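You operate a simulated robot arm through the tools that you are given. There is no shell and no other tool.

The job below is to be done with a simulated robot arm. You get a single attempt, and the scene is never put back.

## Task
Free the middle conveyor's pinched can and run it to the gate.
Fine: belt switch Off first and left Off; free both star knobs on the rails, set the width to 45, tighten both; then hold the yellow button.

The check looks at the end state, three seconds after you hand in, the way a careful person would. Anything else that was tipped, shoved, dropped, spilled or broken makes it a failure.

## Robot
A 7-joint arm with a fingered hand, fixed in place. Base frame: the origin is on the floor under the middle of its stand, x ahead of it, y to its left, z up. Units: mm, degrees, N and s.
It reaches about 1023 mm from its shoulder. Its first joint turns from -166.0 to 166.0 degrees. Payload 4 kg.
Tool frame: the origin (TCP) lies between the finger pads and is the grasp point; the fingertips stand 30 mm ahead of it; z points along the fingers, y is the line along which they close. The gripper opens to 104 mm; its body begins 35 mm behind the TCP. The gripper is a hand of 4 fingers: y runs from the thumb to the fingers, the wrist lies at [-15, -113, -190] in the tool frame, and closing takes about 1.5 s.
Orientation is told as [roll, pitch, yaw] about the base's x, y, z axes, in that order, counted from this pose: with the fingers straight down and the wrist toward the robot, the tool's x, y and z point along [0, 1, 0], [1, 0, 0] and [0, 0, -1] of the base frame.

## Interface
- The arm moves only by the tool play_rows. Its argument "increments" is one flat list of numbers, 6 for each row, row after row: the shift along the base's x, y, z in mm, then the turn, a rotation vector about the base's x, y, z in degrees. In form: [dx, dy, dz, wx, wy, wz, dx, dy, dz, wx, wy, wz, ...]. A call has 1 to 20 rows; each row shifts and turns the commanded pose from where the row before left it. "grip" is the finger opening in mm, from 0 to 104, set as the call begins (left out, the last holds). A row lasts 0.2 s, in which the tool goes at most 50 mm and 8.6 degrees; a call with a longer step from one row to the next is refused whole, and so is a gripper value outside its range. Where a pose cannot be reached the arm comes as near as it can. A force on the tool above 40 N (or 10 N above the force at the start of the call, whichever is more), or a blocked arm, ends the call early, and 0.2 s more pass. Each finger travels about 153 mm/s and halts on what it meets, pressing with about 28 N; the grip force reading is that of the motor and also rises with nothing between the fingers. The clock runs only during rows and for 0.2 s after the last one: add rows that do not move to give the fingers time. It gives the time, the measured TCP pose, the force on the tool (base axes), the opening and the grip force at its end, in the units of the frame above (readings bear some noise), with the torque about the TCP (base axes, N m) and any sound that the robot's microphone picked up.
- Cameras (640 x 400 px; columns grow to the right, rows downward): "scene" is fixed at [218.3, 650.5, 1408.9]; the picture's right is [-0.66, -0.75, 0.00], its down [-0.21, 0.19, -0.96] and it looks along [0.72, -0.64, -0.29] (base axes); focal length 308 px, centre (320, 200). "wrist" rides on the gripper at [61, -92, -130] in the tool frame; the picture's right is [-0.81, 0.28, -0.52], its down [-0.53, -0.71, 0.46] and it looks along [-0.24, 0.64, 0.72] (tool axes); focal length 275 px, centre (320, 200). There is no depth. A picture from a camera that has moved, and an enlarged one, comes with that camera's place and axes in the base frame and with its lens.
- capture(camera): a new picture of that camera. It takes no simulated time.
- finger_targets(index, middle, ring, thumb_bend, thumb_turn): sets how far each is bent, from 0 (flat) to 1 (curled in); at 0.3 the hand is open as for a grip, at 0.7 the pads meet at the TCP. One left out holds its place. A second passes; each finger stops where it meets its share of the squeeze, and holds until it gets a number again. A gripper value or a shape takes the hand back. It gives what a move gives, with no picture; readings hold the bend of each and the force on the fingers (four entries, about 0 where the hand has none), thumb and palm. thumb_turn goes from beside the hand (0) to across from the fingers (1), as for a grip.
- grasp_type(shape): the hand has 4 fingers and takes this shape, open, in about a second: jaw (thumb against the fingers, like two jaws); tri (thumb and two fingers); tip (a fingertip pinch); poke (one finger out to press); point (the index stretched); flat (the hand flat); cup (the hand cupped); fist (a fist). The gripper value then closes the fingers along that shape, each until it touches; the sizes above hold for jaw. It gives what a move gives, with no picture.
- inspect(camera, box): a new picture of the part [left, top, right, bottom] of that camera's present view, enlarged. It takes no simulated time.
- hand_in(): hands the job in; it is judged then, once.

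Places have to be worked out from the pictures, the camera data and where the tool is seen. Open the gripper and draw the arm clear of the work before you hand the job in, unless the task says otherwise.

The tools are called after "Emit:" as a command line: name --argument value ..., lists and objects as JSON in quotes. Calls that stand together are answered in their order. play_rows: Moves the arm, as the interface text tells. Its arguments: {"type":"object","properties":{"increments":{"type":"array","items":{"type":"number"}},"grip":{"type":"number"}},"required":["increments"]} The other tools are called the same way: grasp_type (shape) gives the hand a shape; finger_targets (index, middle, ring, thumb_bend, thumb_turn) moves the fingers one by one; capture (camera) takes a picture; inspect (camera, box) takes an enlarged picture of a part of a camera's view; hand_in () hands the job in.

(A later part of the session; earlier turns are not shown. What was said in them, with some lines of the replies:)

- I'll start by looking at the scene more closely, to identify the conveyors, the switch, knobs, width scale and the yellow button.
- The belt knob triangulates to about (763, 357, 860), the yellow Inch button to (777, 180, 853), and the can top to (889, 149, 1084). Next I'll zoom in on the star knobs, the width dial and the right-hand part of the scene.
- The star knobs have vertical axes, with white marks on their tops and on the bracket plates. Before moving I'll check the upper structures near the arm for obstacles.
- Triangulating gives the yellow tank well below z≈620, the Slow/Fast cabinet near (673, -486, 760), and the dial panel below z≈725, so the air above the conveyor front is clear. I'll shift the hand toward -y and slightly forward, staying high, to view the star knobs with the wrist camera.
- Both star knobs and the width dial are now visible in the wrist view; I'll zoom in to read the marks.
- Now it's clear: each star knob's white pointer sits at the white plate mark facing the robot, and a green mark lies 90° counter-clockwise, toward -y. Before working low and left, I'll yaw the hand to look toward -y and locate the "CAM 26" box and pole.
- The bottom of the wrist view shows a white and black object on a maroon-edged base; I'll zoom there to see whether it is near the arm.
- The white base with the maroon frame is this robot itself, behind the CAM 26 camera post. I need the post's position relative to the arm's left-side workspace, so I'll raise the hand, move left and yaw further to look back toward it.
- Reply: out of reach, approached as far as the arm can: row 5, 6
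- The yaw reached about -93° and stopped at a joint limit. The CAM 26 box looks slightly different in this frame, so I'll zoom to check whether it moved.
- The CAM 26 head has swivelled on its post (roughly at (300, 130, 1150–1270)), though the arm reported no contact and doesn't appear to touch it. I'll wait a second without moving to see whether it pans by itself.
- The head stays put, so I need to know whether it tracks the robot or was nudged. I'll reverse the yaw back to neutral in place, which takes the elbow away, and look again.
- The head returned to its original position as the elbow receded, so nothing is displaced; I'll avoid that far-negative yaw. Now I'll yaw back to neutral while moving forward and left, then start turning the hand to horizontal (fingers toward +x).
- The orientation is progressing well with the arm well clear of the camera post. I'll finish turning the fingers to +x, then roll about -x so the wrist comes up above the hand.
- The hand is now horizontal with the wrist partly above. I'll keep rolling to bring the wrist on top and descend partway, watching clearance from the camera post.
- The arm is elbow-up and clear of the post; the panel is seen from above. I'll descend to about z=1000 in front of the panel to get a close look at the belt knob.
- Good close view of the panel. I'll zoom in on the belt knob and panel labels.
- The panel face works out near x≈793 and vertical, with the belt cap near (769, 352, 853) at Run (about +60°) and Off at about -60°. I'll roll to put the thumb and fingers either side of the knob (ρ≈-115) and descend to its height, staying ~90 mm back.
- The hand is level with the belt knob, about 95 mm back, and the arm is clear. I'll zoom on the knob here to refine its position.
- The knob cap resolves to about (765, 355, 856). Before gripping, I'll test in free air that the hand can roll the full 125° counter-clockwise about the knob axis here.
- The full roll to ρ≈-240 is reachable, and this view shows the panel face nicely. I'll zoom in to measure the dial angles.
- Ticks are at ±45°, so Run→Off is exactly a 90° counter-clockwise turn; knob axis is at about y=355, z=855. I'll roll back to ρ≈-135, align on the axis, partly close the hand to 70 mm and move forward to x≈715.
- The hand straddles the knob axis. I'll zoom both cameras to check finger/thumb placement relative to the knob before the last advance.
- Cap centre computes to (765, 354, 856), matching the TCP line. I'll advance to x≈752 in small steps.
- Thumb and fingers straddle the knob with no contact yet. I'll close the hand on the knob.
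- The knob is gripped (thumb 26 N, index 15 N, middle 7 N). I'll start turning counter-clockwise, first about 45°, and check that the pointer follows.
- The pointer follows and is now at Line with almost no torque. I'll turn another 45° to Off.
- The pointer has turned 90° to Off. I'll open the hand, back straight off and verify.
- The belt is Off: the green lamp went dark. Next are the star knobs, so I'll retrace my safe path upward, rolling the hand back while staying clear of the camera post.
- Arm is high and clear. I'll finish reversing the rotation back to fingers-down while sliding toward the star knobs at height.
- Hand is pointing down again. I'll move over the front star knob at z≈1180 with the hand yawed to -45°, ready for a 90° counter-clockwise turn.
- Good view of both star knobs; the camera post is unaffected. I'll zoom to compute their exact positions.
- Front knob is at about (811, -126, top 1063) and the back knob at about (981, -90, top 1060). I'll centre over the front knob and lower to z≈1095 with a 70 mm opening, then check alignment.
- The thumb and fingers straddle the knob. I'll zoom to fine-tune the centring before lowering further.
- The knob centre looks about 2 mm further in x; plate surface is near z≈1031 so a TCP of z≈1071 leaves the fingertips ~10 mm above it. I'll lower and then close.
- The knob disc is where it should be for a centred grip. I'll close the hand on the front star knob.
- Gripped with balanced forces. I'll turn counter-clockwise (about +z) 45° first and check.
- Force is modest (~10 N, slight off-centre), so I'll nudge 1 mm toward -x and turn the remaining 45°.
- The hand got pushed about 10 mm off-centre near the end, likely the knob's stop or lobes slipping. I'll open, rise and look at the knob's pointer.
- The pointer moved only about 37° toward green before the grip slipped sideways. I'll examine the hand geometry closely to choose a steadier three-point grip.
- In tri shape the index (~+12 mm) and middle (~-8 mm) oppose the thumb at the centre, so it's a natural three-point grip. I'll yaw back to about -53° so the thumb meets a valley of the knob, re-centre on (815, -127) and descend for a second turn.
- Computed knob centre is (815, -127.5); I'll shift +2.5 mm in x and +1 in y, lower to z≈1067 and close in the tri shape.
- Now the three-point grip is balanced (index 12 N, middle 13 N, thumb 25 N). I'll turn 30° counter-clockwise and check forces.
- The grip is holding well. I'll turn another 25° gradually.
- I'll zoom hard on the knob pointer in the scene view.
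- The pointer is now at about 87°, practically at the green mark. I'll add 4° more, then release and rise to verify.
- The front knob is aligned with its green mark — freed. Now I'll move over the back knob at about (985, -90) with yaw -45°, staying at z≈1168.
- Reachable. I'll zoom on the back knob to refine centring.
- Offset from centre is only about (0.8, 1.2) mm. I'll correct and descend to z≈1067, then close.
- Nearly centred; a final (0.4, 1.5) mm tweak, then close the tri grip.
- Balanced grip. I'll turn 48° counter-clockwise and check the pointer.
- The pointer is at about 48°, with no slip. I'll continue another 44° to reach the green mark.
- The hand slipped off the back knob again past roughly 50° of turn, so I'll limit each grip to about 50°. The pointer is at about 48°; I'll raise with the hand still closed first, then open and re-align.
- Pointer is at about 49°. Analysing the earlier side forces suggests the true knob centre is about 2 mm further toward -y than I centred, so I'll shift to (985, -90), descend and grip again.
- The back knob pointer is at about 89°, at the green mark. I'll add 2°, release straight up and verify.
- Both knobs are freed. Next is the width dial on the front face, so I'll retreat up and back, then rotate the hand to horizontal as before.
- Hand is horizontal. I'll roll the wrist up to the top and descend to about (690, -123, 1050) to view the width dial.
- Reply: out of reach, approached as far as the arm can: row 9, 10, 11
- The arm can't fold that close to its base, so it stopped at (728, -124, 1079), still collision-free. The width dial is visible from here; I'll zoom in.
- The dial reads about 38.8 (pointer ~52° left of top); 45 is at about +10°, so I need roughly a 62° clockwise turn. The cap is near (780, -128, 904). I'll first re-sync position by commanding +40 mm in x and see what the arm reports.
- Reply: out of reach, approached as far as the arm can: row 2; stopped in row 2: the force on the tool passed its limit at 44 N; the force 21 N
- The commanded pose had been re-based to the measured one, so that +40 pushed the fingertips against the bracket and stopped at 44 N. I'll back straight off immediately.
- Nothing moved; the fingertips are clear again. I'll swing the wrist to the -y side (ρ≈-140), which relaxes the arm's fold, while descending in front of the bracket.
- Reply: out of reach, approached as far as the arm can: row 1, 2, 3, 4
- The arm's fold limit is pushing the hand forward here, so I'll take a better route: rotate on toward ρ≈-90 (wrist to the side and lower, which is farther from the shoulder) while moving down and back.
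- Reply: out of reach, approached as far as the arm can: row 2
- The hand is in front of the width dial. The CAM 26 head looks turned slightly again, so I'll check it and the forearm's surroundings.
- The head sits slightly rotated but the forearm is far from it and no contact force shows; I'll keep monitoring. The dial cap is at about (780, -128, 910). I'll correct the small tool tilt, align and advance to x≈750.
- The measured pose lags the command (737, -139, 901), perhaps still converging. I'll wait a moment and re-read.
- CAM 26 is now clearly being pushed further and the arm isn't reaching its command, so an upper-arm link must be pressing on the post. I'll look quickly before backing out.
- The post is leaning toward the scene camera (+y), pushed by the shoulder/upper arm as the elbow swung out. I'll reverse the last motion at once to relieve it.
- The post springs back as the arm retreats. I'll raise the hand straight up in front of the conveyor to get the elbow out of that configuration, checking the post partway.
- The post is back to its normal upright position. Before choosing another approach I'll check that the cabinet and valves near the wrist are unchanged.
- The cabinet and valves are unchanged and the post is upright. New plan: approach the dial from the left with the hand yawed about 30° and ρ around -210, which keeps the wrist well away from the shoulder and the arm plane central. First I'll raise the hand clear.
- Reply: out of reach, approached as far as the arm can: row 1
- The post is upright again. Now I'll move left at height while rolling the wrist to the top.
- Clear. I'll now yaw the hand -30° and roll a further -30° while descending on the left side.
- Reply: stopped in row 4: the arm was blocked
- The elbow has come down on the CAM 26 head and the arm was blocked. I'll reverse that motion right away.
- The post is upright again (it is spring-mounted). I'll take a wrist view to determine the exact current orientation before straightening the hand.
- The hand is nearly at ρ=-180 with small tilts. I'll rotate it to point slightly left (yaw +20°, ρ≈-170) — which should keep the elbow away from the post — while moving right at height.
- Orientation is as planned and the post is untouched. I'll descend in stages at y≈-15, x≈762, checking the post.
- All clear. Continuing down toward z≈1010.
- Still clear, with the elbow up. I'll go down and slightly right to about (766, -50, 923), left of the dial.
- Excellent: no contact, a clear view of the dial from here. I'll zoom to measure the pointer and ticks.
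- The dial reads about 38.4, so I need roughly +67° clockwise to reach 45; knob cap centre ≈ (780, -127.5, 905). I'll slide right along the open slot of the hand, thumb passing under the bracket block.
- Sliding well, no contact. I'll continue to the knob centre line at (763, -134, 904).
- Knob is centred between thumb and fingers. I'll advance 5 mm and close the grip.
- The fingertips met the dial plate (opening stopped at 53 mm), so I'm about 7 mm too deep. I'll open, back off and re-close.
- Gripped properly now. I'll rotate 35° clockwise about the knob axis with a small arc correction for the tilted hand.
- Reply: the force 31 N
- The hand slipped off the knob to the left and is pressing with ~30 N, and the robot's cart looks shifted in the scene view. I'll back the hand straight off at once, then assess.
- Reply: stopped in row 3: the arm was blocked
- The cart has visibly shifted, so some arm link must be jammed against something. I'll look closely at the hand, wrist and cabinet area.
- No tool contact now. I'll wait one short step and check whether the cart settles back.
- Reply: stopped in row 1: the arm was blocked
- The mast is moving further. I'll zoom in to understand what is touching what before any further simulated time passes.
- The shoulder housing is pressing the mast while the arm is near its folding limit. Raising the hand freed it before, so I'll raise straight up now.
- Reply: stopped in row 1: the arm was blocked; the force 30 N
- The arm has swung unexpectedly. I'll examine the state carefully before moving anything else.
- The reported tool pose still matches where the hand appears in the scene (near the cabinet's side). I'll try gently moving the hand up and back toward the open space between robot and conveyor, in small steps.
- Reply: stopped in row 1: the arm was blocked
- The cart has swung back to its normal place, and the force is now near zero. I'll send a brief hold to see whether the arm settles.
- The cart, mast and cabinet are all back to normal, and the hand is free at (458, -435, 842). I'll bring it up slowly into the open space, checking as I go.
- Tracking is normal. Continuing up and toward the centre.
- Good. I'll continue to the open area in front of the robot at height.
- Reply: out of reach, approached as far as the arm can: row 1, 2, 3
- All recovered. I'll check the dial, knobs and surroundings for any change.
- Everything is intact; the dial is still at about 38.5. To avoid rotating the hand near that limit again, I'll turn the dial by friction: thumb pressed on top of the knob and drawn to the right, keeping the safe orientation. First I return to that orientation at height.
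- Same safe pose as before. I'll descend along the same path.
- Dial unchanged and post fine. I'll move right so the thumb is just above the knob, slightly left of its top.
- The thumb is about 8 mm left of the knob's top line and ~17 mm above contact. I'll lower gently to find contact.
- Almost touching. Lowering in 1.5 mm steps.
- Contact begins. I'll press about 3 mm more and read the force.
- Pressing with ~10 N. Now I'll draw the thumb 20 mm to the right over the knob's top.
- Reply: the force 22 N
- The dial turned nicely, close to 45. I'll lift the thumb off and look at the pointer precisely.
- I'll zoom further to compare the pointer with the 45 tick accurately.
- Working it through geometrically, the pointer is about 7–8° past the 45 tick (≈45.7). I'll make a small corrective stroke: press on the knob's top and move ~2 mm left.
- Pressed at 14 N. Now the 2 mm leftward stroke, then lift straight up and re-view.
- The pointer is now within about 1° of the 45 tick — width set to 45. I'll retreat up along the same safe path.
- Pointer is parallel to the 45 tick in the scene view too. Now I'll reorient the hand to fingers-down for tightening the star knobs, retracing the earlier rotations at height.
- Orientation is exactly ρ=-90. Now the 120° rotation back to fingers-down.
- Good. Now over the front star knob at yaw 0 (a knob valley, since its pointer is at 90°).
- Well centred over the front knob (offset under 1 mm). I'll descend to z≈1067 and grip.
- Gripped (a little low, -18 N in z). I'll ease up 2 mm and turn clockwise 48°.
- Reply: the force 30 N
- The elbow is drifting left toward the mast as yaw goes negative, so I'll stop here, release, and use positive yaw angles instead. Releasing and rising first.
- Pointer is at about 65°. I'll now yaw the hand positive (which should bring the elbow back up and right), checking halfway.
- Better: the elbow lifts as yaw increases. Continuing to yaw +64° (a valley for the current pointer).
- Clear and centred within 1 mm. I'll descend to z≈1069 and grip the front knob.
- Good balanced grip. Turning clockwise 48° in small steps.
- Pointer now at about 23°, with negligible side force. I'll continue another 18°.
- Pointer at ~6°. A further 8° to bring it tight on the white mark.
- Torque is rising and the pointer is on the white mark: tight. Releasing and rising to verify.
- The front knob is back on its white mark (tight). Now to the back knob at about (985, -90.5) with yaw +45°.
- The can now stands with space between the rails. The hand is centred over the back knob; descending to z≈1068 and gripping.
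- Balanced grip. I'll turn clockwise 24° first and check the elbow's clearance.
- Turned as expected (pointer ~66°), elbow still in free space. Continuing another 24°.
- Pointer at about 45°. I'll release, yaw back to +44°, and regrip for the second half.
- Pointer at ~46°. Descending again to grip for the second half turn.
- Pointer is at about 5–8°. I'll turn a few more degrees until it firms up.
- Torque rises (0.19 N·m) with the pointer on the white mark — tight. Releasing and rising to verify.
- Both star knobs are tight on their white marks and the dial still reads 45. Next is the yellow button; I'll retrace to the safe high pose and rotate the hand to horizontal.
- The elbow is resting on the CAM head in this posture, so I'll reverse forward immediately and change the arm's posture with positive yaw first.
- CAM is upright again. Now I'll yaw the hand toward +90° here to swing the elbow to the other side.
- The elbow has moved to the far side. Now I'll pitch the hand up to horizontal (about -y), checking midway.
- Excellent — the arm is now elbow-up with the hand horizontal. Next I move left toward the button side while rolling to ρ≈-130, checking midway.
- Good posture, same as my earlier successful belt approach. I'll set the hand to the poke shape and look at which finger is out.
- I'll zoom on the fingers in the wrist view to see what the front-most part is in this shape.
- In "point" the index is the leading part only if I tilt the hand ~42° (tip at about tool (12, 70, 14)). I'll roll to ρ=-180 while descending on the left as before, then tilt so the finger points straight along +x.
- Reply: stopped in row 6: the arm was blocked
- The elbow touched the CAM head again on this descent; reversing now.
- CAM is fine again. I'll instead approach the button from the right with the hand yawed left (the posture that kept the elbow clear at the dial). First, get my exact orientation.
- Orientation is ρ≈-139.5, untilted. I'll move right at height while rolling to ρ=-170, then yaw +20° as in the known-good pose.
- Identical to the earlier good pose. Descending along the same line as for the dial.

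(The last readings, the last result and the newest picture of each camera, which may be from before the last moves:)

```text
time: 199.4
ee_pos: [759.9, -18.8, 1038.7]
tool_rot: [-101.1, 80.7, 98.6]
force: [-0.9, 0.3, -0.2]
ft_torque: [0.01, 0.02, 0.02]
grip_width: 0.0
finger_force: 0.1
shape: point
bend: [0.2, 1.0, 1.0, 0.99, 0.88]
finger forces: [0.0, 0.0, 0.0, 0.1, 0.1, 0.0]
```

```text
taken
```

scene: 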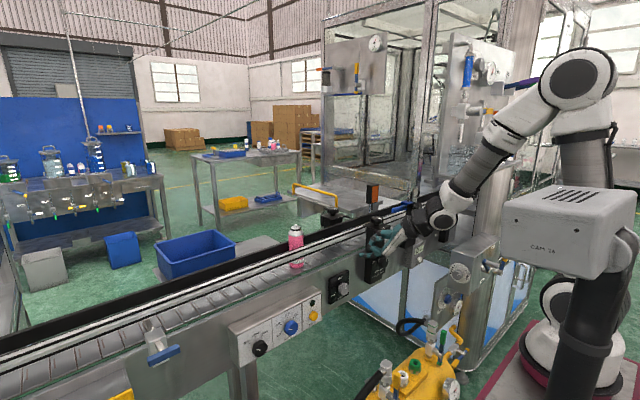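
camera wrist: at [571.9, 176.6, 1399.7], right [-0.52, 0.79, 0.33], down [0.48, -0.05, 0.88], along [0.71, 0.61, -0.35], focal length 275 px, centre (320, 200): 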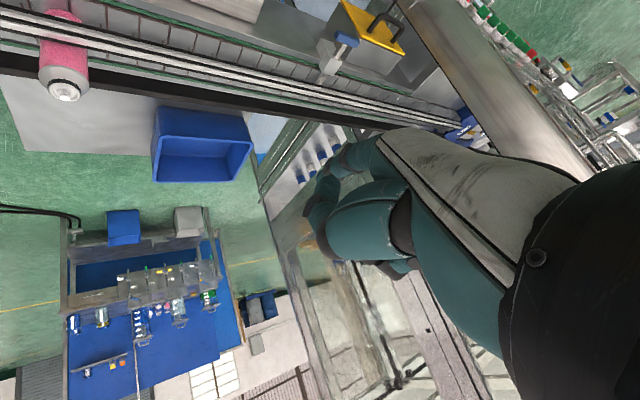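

Elbow is up and clear. Now I'll move left at this height toward the button, checking the mast halfway.

Emit:
play_rows --increments '[-3, 30, -5, 0, 0, 0, -3, 30, -5, 0, 0, 0, -3, 30, -5, 0, 0, 0]'

Emit:
capture --camera "scene"

Emit:
play_rows --increments '[-2, 30, -5, 0, 0, 0, -2, 30, -5, 0, 0, 0, -2, 32, -5, 0, 0, 0]'

Emit:
capture --camera "scene"

Emit:
capture --camera "wrist"

```text
time: 200.2
ee_pos: [751.5, 71.7, 1025.0]
tool_rot: [-101.1, 80.7, 98.8]
force: [-0.4, 0.4, -0.1]
ft_torque: [0.03, 0.03, 0.0]
grip_width: 0.1
finger_force: 0.1
shape: point
bend: [0.2, 1.0, 1.0, 0.99, 0.88]
finger forces: [0.0, 0.0, 0.0, 0.0, 0.0, 0.0]
```

```text
taken
```

scene: 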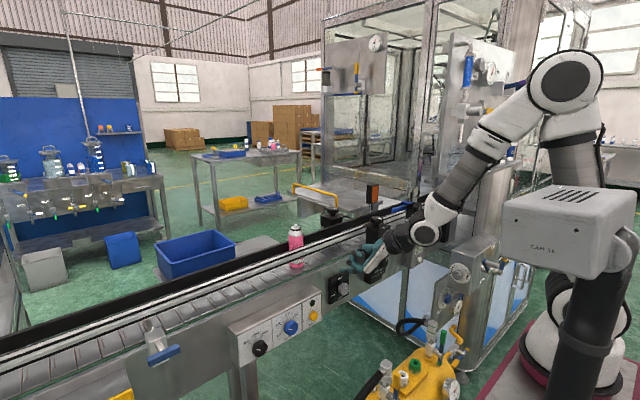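

```text
time: 201.0
ee_pos: [746.6, 164.1, 1009.3]
tool_rot: [-101.1, 80.7, 98.6]
force: [0.4, 0.0, -0.6]
ft_torque: [-0.02, -0.02, 0.05]
grip_width: 0.3
finger_force: 0.0
shape: point
bend: [0.2, 1.0, 1.0, 0.99, 0.88]
finger forces: [0.0, 0.0, 0.1, 0.0, 0.0, 0.1]
```

```text
taken
```

scene: 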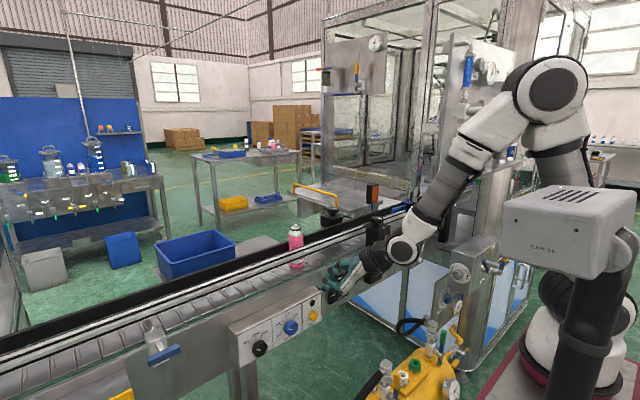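

```text
taken
camera wrist: at [644.3, 48.7, 1086.5], right [-0.76, 0.62, -0.16], down [0.27, 0.53, 0.8], along [0.59, 0.57, -0.57], focal length 275 px, centre (320, 200)
```

wrist: 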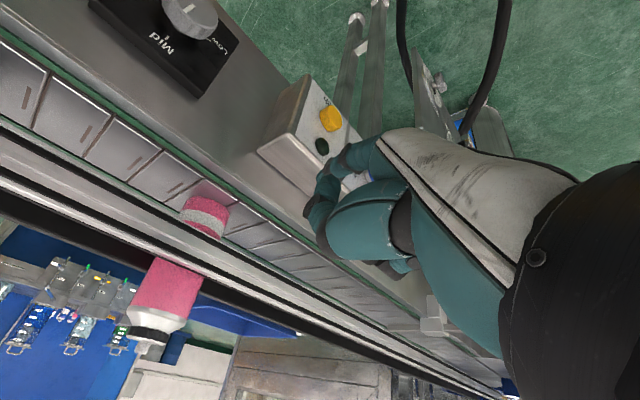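

Very good: elbow up, mast untouched, button in view. I'll zoom to locate the index fingertip relative to the button.

Emit:
inspect --camera "scene" --box '[280, 230, 440, 340]'

Emit:
inspect --camera "wrist" --box '[250, 90, 410, 290]'

```text
3.64 times, centred on (360, 285) of scene
camera zoom: at [218.3, 650.5, 1408.9], right [-0.66, -0.75, 0.0], down [-0.21, 0.19, -0.96], along [0.72, -0.64, -0.29], focal length 1120 px, centre (174, -109)
```

zoom: 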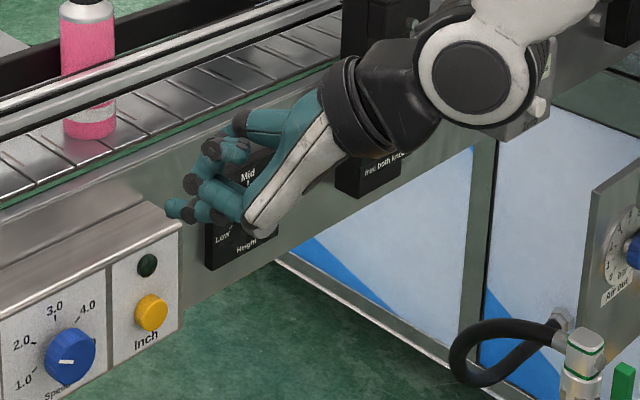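

```text
2.00 times, centred on (330, 190) of wrist
camera zoom: at [644.3, 48.7, 1086.5], right [-0.76, 0.62, -0.16], down [0.27, 0.53, 0.8], along [0.59, 0.57, -0.57], focal length 551 px, centre (300, 220)
```

zoom: 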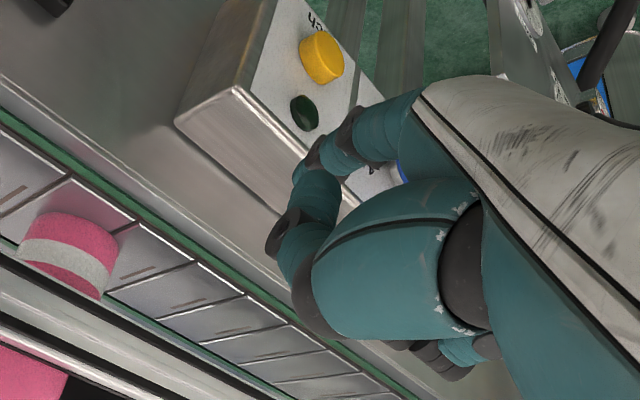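

The button is at about (783, 174, 849) and the fingertip leads at roughly TCP+(15, 6, -67). I'll pitch the hand up 35° while lowering so the finger points at the button from ~22 mm away.

Emit:
play_rows --increments '[-7.3, 0.8, -22.8, 0, -7, 0, -7.3, 0.8, -22.8, 0, -7, 0, -7.3, 0.8, -22.8, 0, -7, 0]'

Emit:
capture --camera "scene"

Emit:
play_rows --increments '[-7.3, 0.8, -22.8, 0, -7, 0, -7.3, 0.8, -22.8, 0, -7, 0]'

Emit:
capture --camera "scene"

Emit:
inspect --camera "scene" --box '[270, 270, 390, 360]'

Emit:
capture --camera "wrist"

```text
time: 201.8
ee_pos: [721.9, 164.1, 941.7]
tool_rot: [-175.9, 68.4, 25.5]
force: [0.2, 0.5, 0.4]
ft_torque: [0.03, -0.01, -0.04]
grip_width: 0.1
finger_force: 0.1
shape: point
bend: [0.2, 1.0, 1.0, 0.99, 0.88]
finger forces: [0.0, 0.1, 0.0, 0.0, 0.0, 0.1]
```

```text
taken
```

scene: 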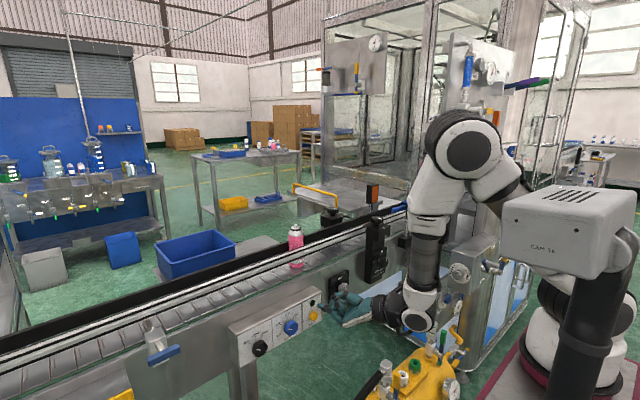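

```text
time: 202.4
ee_pos: [707.9, 168.1, 896.1]
tool_rot: [173.6, 55.1, 16.2]
force: [0.3, -0.4, 0.5]
ft_torque: [0.0, 0.01, 0.03]
grip_width: 0.2
finger_force: 0.0
shape: point
bend: [0.2, 1.0, 1.0, 0.99, 0.88]
finger forces: [0.0, 0.1, 0.0, 0.0, 0.0, 0.1]
```

```text
taken
```

scene: 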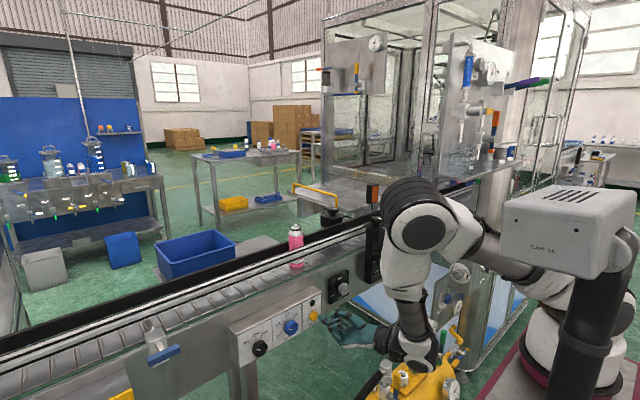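

```text
4.44 times, centred on (330, 315) of scene
camera zoom: at [218.3, 650.5, 1408.9], right [-0.66, -0.75, 0.0], down [-0.21, 0.19, -0.96], along [0.72, -0.64, -0.29], focal length 1370 px, centre (276, -311)
```

zoom: 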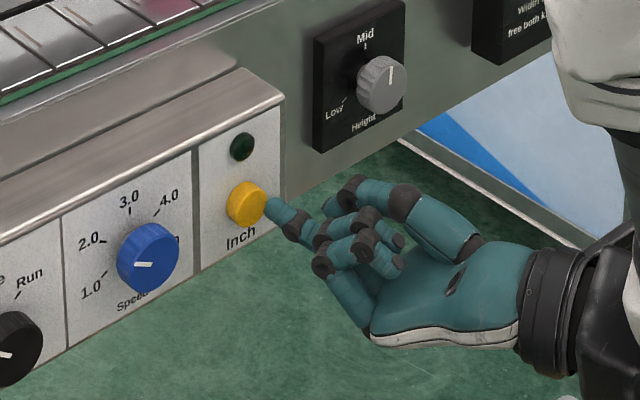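

```text
taken
camera wrist: at [580.9, 52.0, 901.1], right [-0.53, 0.62, -0.57], down [-0.24, 0.53, 0.81], along [0.81, 0.57, -0.13], focal length 275 px, centre (320, 200)
```

wrist: 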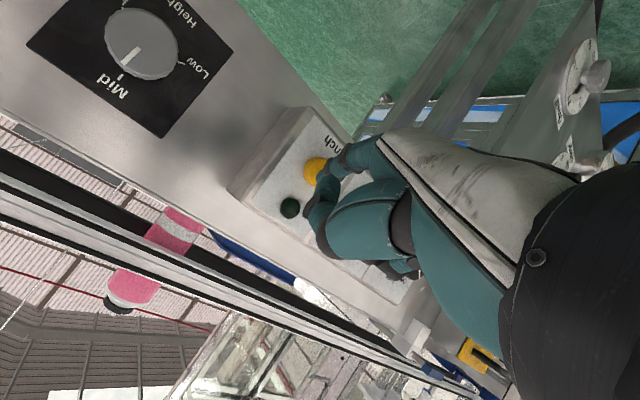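

The fingertip is right in front of the yellow button, mast untouched. I'll zoom in the wrist view to fine-tune the vertical alignment.

Emit:
inspect --camera "wrist" --box '[260, 110, 380, 250]'

Emit:
inspect --camera "scene" --box '[296, 296, 344, 336]'

```text
2.86 times, centred on (320, 180) of wrist
camera zoom: at [580.9, 52.0, 901.1], right [-0.53, 0.62, -0.57], down [-0.24, 0.53, 0.81], along [0.81, 0.57, -0.13], focal length 786 px, centre (320, 257)
```

zoom: 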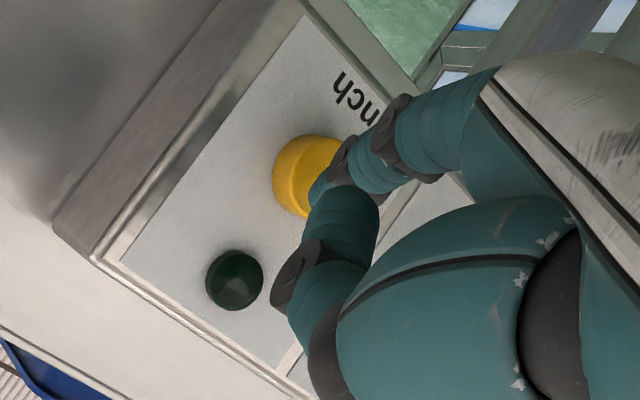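

```text
10.00 times, centred on (320, 316) of scene
camera zoom: at [218.3, 650.5, 1408.9], right [-0.66, -0.75, 0.0], down [-0.21, 0.19, -0.96], along [0.72, -0.64, -0.29], focal length 3081 px, centre (320, -960)
```

zoom: 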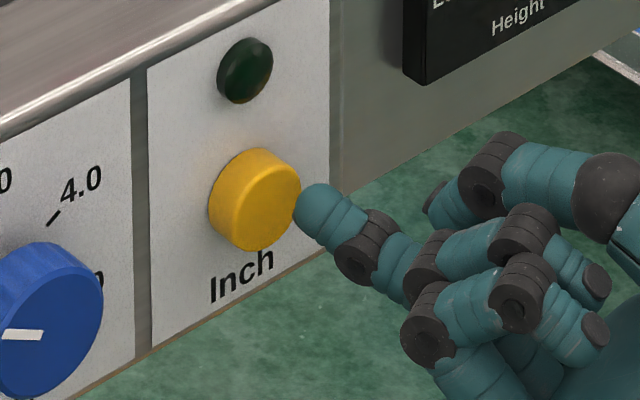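

Alignment is close; I'll lower 3 mm and advance 6 mm, then re-check.

Emit:
play_rows --increments '[0, 0, -3, 0, 0, 0, 3, 0, 0, 0, 0, 0, 3, 0, 0, 0, 0, 0]'

Emit:
inspect --camera "scene" --box '[296, 296, 344, 336]'

Emit:
inspect --camera "scene" --box '[200, 200, 360, 300]'

```text
time: 203.2
ee_pos: [713.8, 169.1, 893.0]
tool_rot: [173.7, 55.4, 16.4]
force: [-0.2, 0.8, 0.6]
ft_torque: [-0.01, -0.03, -0.03]
grip_width: 0.1
finger_force: 0.1
shape: point
bend: [0.2, 1.0, 1.0, 0.99, 0.88]
finger forces: [0.1, 0.0, 0.0, 0.1, 0.0, 0.0]
```

```text
10.00 times, centred on (320, 316) of scene
camera zoom: at [218.3, 650.5, 1408.9], right [-0.66, -0.75, 0.0], down [-0.21, 0.19, -0.96], along [0.72, -0.64, -0.29], focal length 3081 px, centre (320, -960)
```

zoom: 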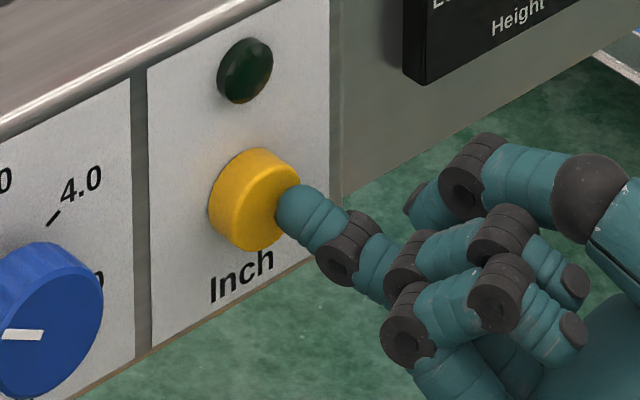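

```text
4.00 times, centred on (280, 250) of scene
camera zoom: at [218.3, 650.5, 1408.9], right [-0.66, -0.75, 0.0], down [-0.21, 0.19, -0.96], along [0.72, -0.64, -0.29], focal length 1233 px, centre (480, 0)
```

zoom: 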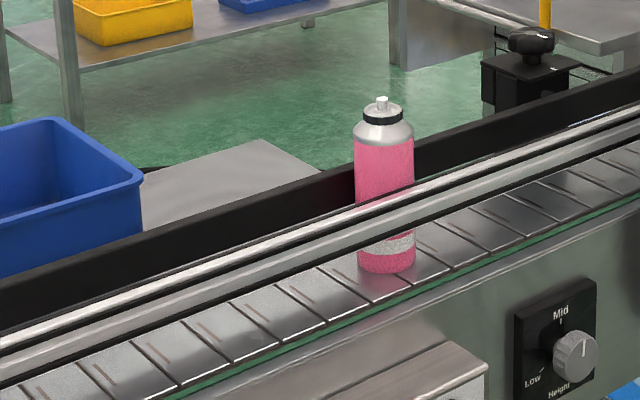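

Only a few mm from contact. I'll press forward in 2 mm steps watching force and the lamp.

Emit:
play_rows --increments '[2, 0, 0, 0, 0, 0, 2, 0, 0, 0, 0, 0, 2, 0, 0, 0, 0, 0]'

Emit:
inspect --camera "scene" --box '[296, 296, 344, 336]'

```text
time: 204.0
ee_pos: [719.2, 167.6, 893.5]
tool_rot: [173.6, 55.4, 16.3]
force: [-3.0, -0.3, -1.5]
ft_torque: [-0.04, 0.18, -0.05]
grip_width: 96.3
finger_force: 0.0
shape: point
bend: [0.2, 1.0, 1.0, 0.99, 0.88]
finger forces: [2.9, 0.1, 0.1, 0.0, 0.0, 0.0]
heard: click
```

```text
10.00 times, centred on (320, 316) of scene
camera zoom: at [218.3, 650.5, 1408.9], right [-0.66, -0.75, 0.0], down [-0.21, 0.19, -0.96], along [0.72, -0.64, -0.29], focal length 3081 px, centre (320, -960)
```

zoom: 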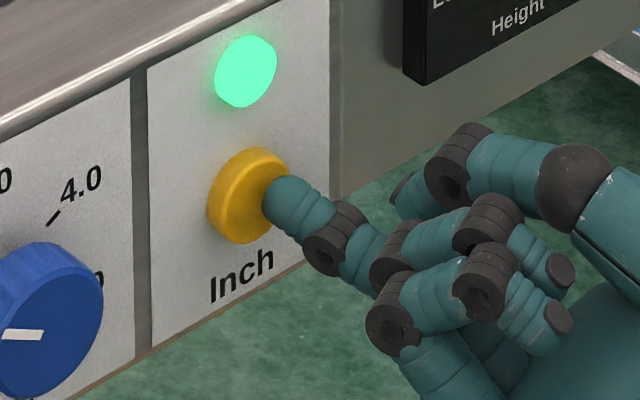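

Click — the lamp is lit, so the belt is inching. I'll hold for a second and check the can's progress.

Emit:
play_rows --increments '[0.5, 0, 0, 0, 0, 0, 0, 0, 0, 0, 0, 0, 0, 0, 0, 0, 0, 0, 0, 0, 0, 0, 0, 0, 0, 0, 0, 0, 0, 0]'

Emit:
capture --camera "scene"

```text
time: 205.2
ee_pos: [720.2, 167.4, 894.3]
tool_rot: [173.6, 55.4, 16.3]
force: [-4.4, -1.3, -0.6]
ft_torque: [-0.05, 0.2, -0.06]
grip_width: 95.9
finger_force: 0.0
shape: point
bend: [0.2, 1.0, 1.0, 0.99, 0.88]
finger forces: [4.3, 0.0, 0.0, 0.0, 0.0, 0.0]
```

```text
taken
```

scene: 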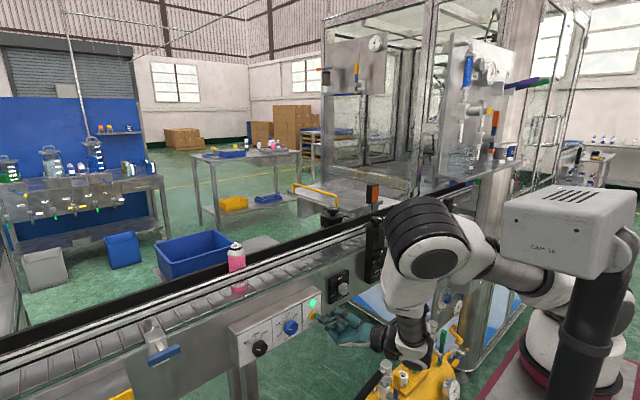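

The can is travelling well (now about y≈345). I'll hold about 0.8 s more and check.

Emit:
play_rows --increments '[0, 0, 0, 0, 0, 0, 0, 0, 0, 0, 0, 0, 0, 0, 0, 0, 0, 0]'

Emit:
inspect --camera "scene" --box '[80, 230, 320, 380]'

```text
time: 206.0
ee_pos: [721.0, 169.0, 893.5]
tool_rot: [173.7, 55.4, 16.3]
force: [-4.0, -0.6, -2.4]
ft_torque: [-0.03, 0.22, -0.02]
grip_width: 96.0
finger_force: 0.0
shape: point
bend: [0.2, 1.0, 1.0, 0.99, 0.88]
finger forces: [4.3, 0.0, 0.0, 0.1, 0.0, 0.0]
```

```text
2.67 times, centred on (200, 305) of scene
camera zoom: at [218.3, 650.5, 1408.9], right [-0.66, -0.75, 0.0], down [-0.21, 0.19, -0.96], along [0.72, -0.64, -0.29], focal length 822 px, centre (640, -80)
```

zoom: 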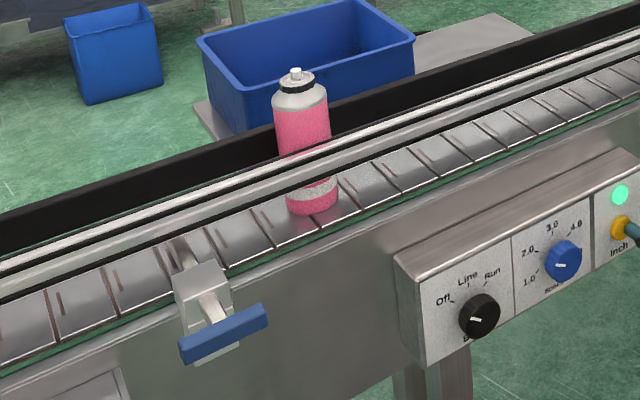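

The can is at y≈451 and the gate bar at y≈552, so about 75 mm remain (~0.55 s). I'll hold 0.4 s more and check.

Emit:
play_rows --increments '[0, 0, 0, 0, 0, 0]'

Emit:
inspect --camera "scene" --box '[80, 230, 320, 380]'

```text
time: 206.4
ee_pos: [721.2, 168.2, 892.8]
tool_rot: [173.7, 55.3, 16.3]
force: [-4.3, -0.9, -0.4]
ft_torque: [-0.08, 0.21, -0.06]
grip_width: 96.1
finger_force: 0.1
shape: point
bend: [0.2, 1.0, 1.0, 0.99, 0.88]
finger forces: [4.2, 0.1, 0.0, 0.0, 0.1, 0.0]
```

```text
2.67 times, centred on (200, 305) of scene
camera zoom: at [218.3, 650.5, 1408.9], right [-0.66, -0.75, 0.0], down [-0.21, 0.19, -0.96], along [0.72, -0.64, -0.29], focal length 822 px, centre (640, -80)
```

zoom: 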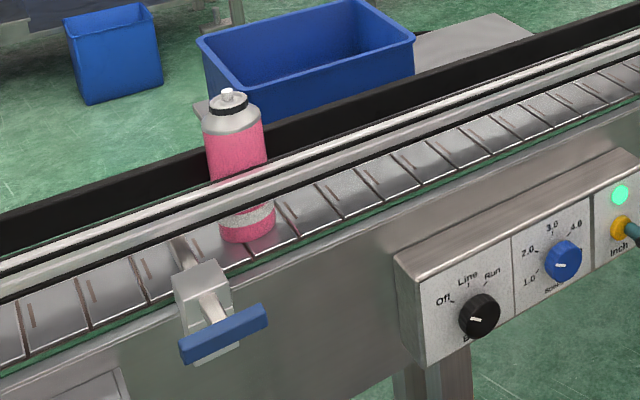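

About 20 mm remain. One more short hold should bring it against the gate.

Emit:
play_rows --increments '[0, 0, 0, 0, 0, 0]'

Emit:
inspect --camera "scene" --box '[80, 230, 320, 380]'

```text
time: 206.8
ee_pos: [720.3, 168.8, 892.7]
tool_rot: [173.6, 55.3, 16.2]
force: [-4.1, -0.7, -0.6]
ft_torque: [-0.03, 0.18, -0.02]
grip_width: 96.0
finger_force: 0.0
shape: point
bend: [0.2, 1.0, 1.0, 0.99, 0.88]
finger forces: [4.2, 0.1, 0.1, 0.0, 0.0, 0.0]
```

```text
2.67 times, centred on (200, 305) of scene
camera zoom: at [218.3, 650.5, 1408.9], right [-0.66, -0.75, 0.0], down [-0.21, 0.19, -0.96], along [0.72, -0.64, -0.29], focal length 822 px, centre (640, -80)
```

zoom: 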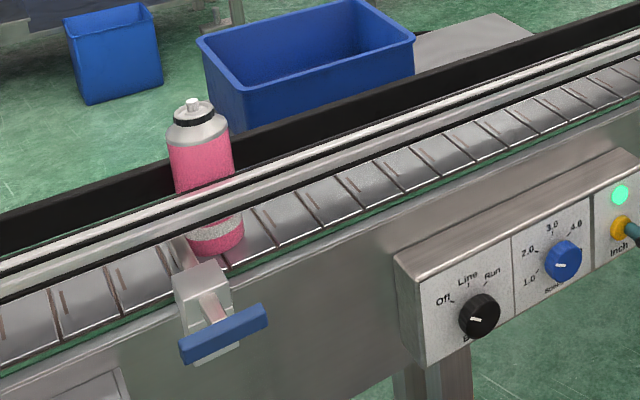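

The can is now at the gate bar (y≈527). One more brief hold to confirm it's stopped there.

Emit:
play_rows --increments '[0, 0, 0, 0, 0, 0]'

Emit:
inspect --camera "scene" --box '[80, 230, 320, 380]'

Emit:
inspect --camera "scene" --box '[110, 250, 206, 350]'

```text
time: 207.2
ee_pos: [720.2, 167.8, 893.5]
tool_rot: [173.7, 55.3, 16.3]
force: [-4.1, 0.3, -0.6]
ft_torque: [-0.05, 0.18, -0.03]
grip_width: 96.0
finger_force: 0.1
shape: point
bend: [0.2, 1.0, 1.0, 0.99, 0.88]
finger forces: [4.1, 0.1, 0.0, 0.0, 0.1, 0.0]
```

```text
2.67 times, centred on (200, 305) of scene
camera zoom: at [218.3, 650.5, 1408.9], right [-0.66, -0.75, 0.0], down [-0.21, 0.19, -0.96], along [0.72, -0.64, -0.29], focal length 822 px, centre (640, -80)
```

zoom: 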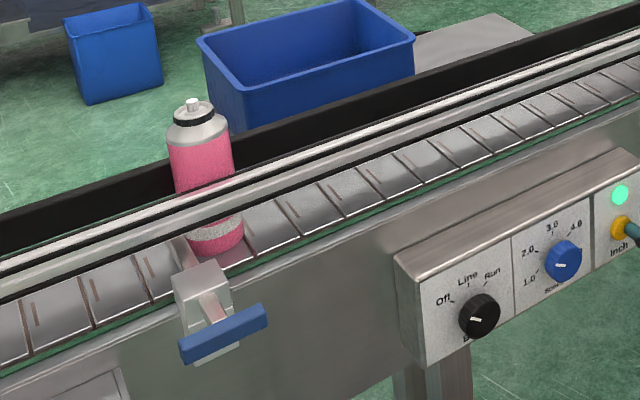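

```text
4.00 times, centred on (158, 300) of scene
camera zoom: at [218.3, 650.5, 1408.9], right [-0.66, -0.75, 0.0], down [-0.21, 0.19, -0.96], along [0.72, -0.64, -0.29], focal length 1233 px, centre (968, -200)
```

zoom: 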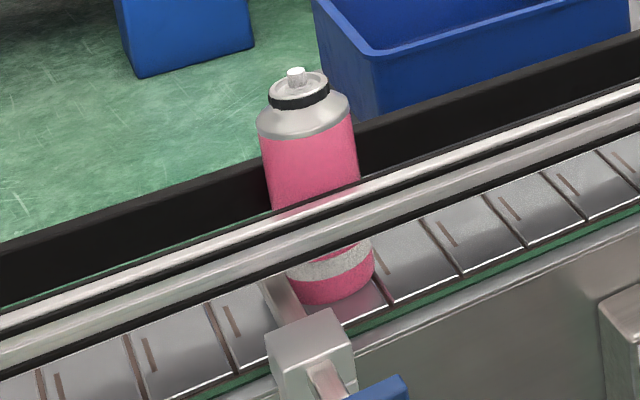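

The can stands upright against the gate and didn't move further while the belt ran on. I'll release the button by backing straight off.

Emit:
play_rows --increments '[-4, 0, 0, 0, 0, 0, -5, 0, 0, 0, 0, 0, -4, 0, 3, 0, 0, 0]'

Emit:
capture --camera "scene"

Emit:
inspect --camera "scene" --box '[296, 296, 344, 336]'

```text
time: 208.0
ee_pos: [706.4, 168.9, 896.7]
tool_rot: [173.8, 55.3, 16.4]
force: [0.6, 0.3, 0.6]
ft_torque: [-0.03, -0.02, -0.01]
grip_width: 96.0
finger_force: 0.1
shape: point
bend: [0.2, 1.0, 1.0, 0.99, 0.88]
finger forces: [0.0, 0.0, 0.0, 0.1, 0.1, 0.1]
```

```text
taken
```

scene: 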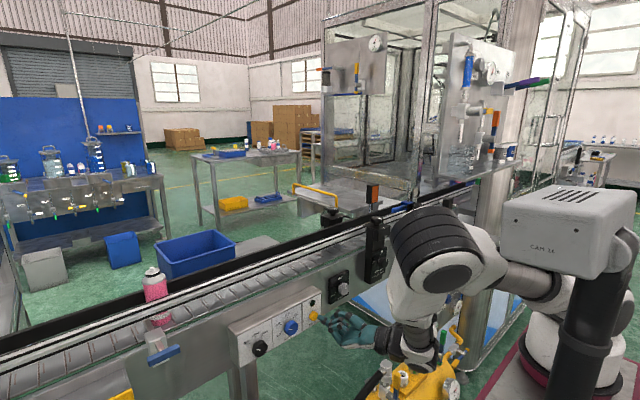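

```text
10.00 times, centred on (320, 316) of scene
camera zoom: at [218.3, 650.5, 1408.9], right [-0.66, -0.75, 0.0], down [-0.21, 0.19, -0.96], along [0.72, -0.64, -0.29], focal length 3081 px, centre (320, -960)
```

zoom: 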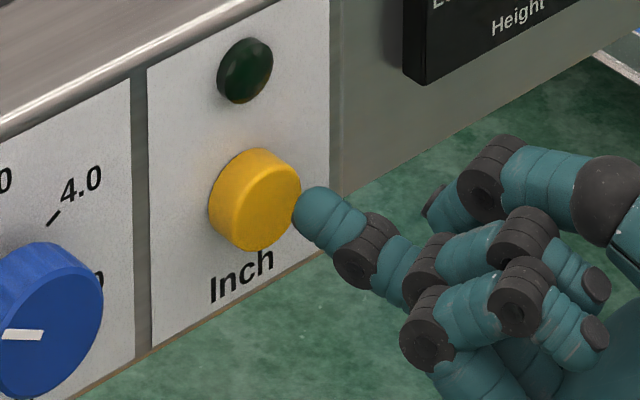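

Button released, lamp off, the can is at the gate. Now I retrace the safe approach path backward, away from the panel.

Emit:
play_rows --increments '[7.3, -0.8, 22.8, 0, 7, 0, 7.3, -0.8, 22.8, 0, 7, 0, 7.3, -0.8, 22.8, 0, 7, 0, 7.3, -0.8, 22.8, 0, 7, 0, 7.3, -0.8, 22.8, 0, 7, 0]'

Emit:
capture --camera "scene"

Emit:
play_rows --increments '[2, -32, 5, 0, 0, 0, 2, -30, 5, 0, 0, 0, 2, -30, 5, 0, 0, 0, 3, -30, 5, 0, 0, 0, 3, -30, 5, 0, 0, 0, 3, -30, 5, 0, 0, 0]'

Emit:
capture --camera "scene"

```text
time: 209.2
ee_pos: [743.7, 165.2, 1010.4]
tool_rot: [-100.7, 80.6, 99.2]
force: [0.6, -0.3, 0.3]
ft_torque: [0.01, -0.01, -0.01]
grip_width: 96.1
finger_force: 0.0
shape: point
bend: [0.2, 1.0, 1.0, 0.99, 0.88]
finger forces: [0.0, 0.0, 0.0, 0.1, 0.1, 0.0]
```

```text
taken
```

scene: 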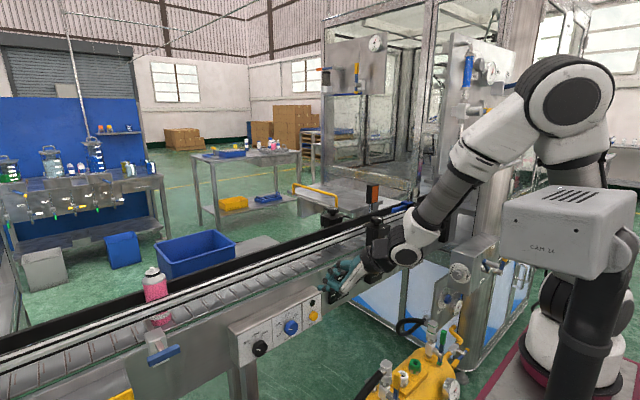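

```text
time: 210.6
ee_pos: [759.4, -18.6, 1038.9]
tool_rot: [-100.9, 80.7, 98.8]
force: [0.0, 0.4, -0.1]
ft_torque: [-0.05, 0.04, 0.0]
grip_width: 96.0
finger_force: 0.0
shape: point
bend: [0.2, 1.0, 1.0, 0.99, 0.88]
finger forces: [0.0, 0.1, 0.0, 0.0, 0.1, 0.0]
```

```text
taken
```

scene: 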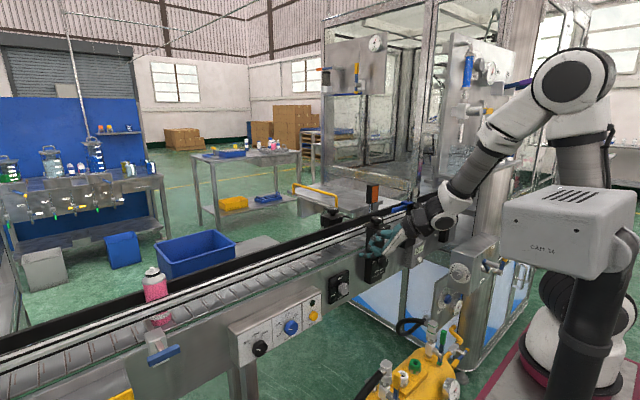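

All clear. Now straight up to the high free pose.

Emit:
play_rows --increments '[0, 1, 35, 0, 0, 0, 0, 1, 40, 0, 0, 0, 0, 1, 40, 0, 0, 0, 0, 1, 40, 0, 0, 0, 0, 1, 40, 0, 0, 0, 0, 1, 40, 0, 0, 0, -1, 1, 40, 0, 0, 0, -1, 0, 40, 0, 0, 0]'

Emit:
grasp_type --shape "jaw"

Emit:
capture --camera "scene"

Emit:
capture --camera "wrist"

```text
time: 212.4
ee_pos: [756.9, -11.3, 1355.4]
tool_rot: [-100.9, 80.7, 98.8]
force: [0.8, -0.4, 0.1]
ft_torque: [-0.03, 0.04, 0.04]
grip_width: 96.0
finger_force: 0.0
shape: point
bend: [0.2, 1.0, 1.0, 0.99, 0.88]
finger forces: [0.0, 0.1, 0.1, 0.0, 0.1, 0.0]
```

```text
time: 213.3
ee_pos: [756.4, -11.0, 1355.3]
tool_rot: [-101.1, 80.6, 98.9]
force: [0.6, 0.1, 0.7]
ft_torque: [0.0, -0.01, -0.02]
grip_width: 103.6
finger_force: 0.1
shape: jaw
bend: [0.3, 0.3, 0.3, 0.3, 0.97]
finger forces: [0.1, 0.1, 0.0, 0.0, 0.0, 0.1]
```

```text
taken
```

scene: 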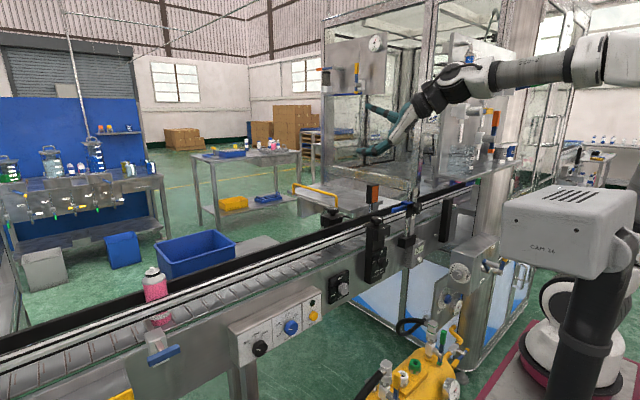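

```text
taken
camera wrist: at [656.5, -126.5, 1431.8], right [-0.77, 0.62, -0.16], down [0.27, 0.53, 0.8], along [0.58, 0.57, -0.58], focal length 275 px, centre (320, 200)
```

wrist: 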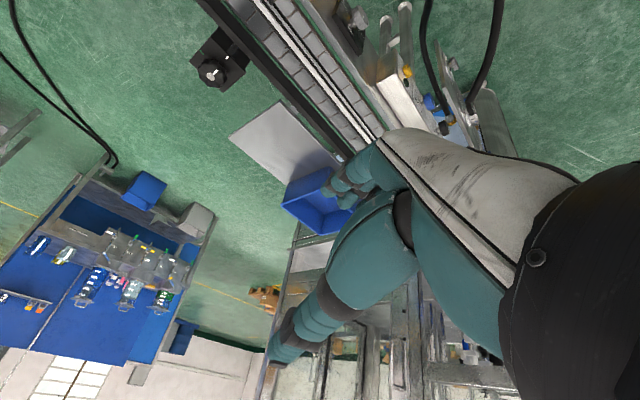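

The hand is open and high above the work. Final verification of every control and the surroundings before handing in.

Emit:
inspect --camera "scene" --box '[200, 270, 360, 370]'

Emit:
inspect --camera "scene" --box '[310, 190, 406, 250]'

Emit:
inspect --camera "scene" --box '[350, 230, 414, 290]'

Emit:
inspect --camera "scene" --box '[400, 180, 640, 400]'

Emit:
inspect --camera "scene" --box '[110, 250, 206, 350]'

```text
4.00 times, centred on (280, 320) of scene
camera zoom: at [218.3, 650.5, 1408.9], right [-0.66, -0.75, 0.0], down [-0.21, 0.19, -0.96], along [0.72, -0.64, -0.29], focal length 1233 px, centre (480, -280)
```

zoom: 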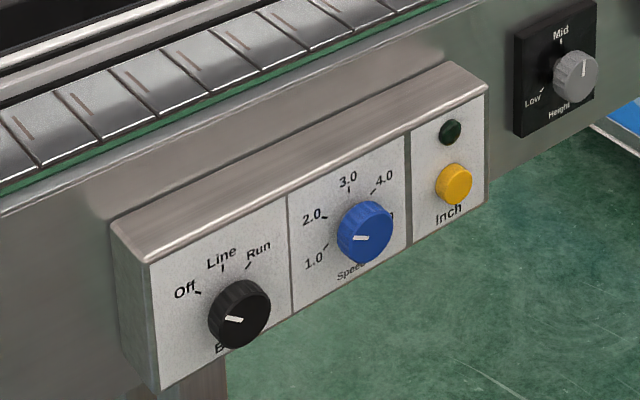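

```text
6.67 times, centred on (358, 220) of scene
camera zoom: at [218.3, 650.5, 1408.9], right [-0.66, -0.75, 0.0], down [-0.21, 0.19, -0.96], along [0.72, -0.64, -0.29], focal length 2054 px, centre (67, 67)
```

zoom: 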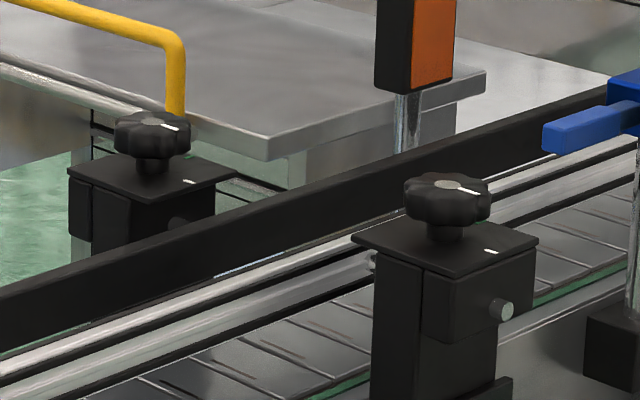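

```text
6.67 times, centred on (382, 260) of scene
camera zoom: at [218.3, 650.5, 1408.9], right [-0.66, -0.75, 0.0], down [-0.21, 0.19, -0.96], along [0.72, -0.64, -0.29], focal length 2054 px, centre (-93, -200)
```

zoom: 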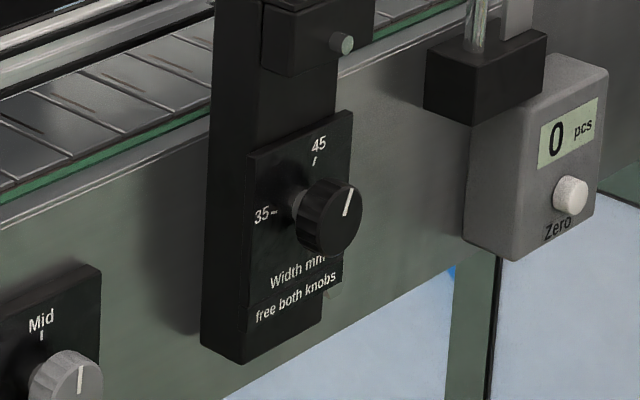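

```text
1.82 times, centred on (520, 290) of scene
camera zoom: at [218.3, 650.5, 1408.9], right [-0.66, -0.75, 0.0], down [-0.21, 0.19, -0.96], along [0.72, -0.64, -0.29], focal length 560 px, centre (-44, 36)
```

zoom: 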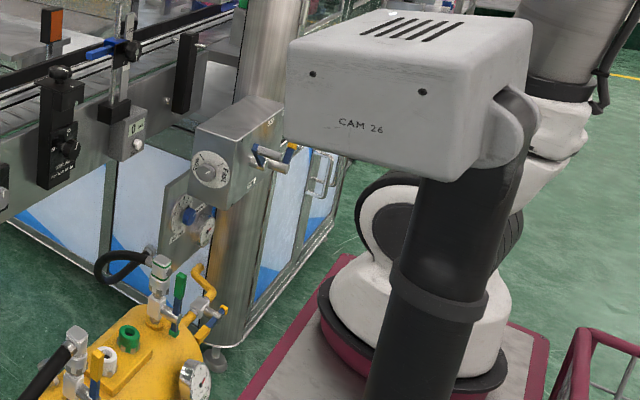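

```text
4.00 times, centred on (158, 300) of scene
camera zoom: at [218.3, 650.5, 1408.9], right [-0.66, -0.75, 0.0], down [-0.21, 0.19, -0.96], along [0.72, -0.64, -0.29], focal length 1233 px, centre (968, -200)
```

zoom: 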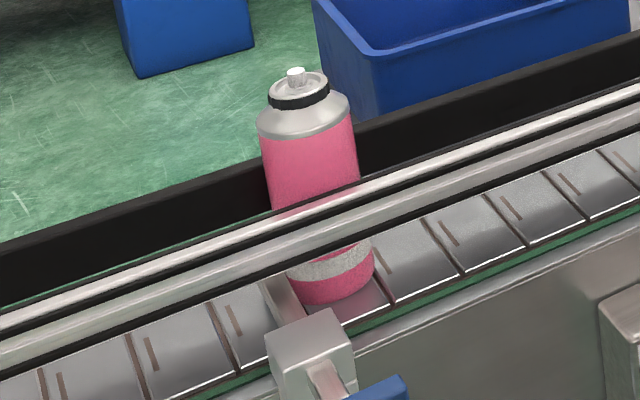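

Final check in the pictures: the belt switch is Off with the lamp dark, and Speed and Height are unchanged. Both star knobs are on their white marks, Width reads 45, and the can stands upright at the gate. The mast, cart and cabinet look as they did at the start, and the hand is open and clear. Handing in.

Emit:
hand_in

```text
The job is handed in.
```

The job is handed in. The can is free and standing upright against the gate on the middle conveyor; no verdict came back from the check.

- **Belt switch:** turned from Run to Off first and left Off. The green lamp only lit while I held the yellow button and is dark now.
- **Star knobs:** both were freed to the green marks, then tightened back onto the white marks. My grip slipped several times while freeing them, so each took a regrip.
- **Width:** set to 45, within about 1 degree of the tick. I turned it with the thumb pressed on the knob, because gripping and rotating it did not work.
- **Yellow button:** held for about 3 seconds, until the can reached the gate and stopped.

**Contacts along the way:**
- The arm repeatedly pushed the CAM 26 mast and the cart it stands on.
- In one uncontrolled swing the cart moved roughly 100 mm before coming back.
- The fingertips also pressed the front rail bracket once, at 44 N.

In the last pictures the mast, cart, bracket and nearby cabinet all look as they did at the start. Speed, height and the other controls are unchanged.
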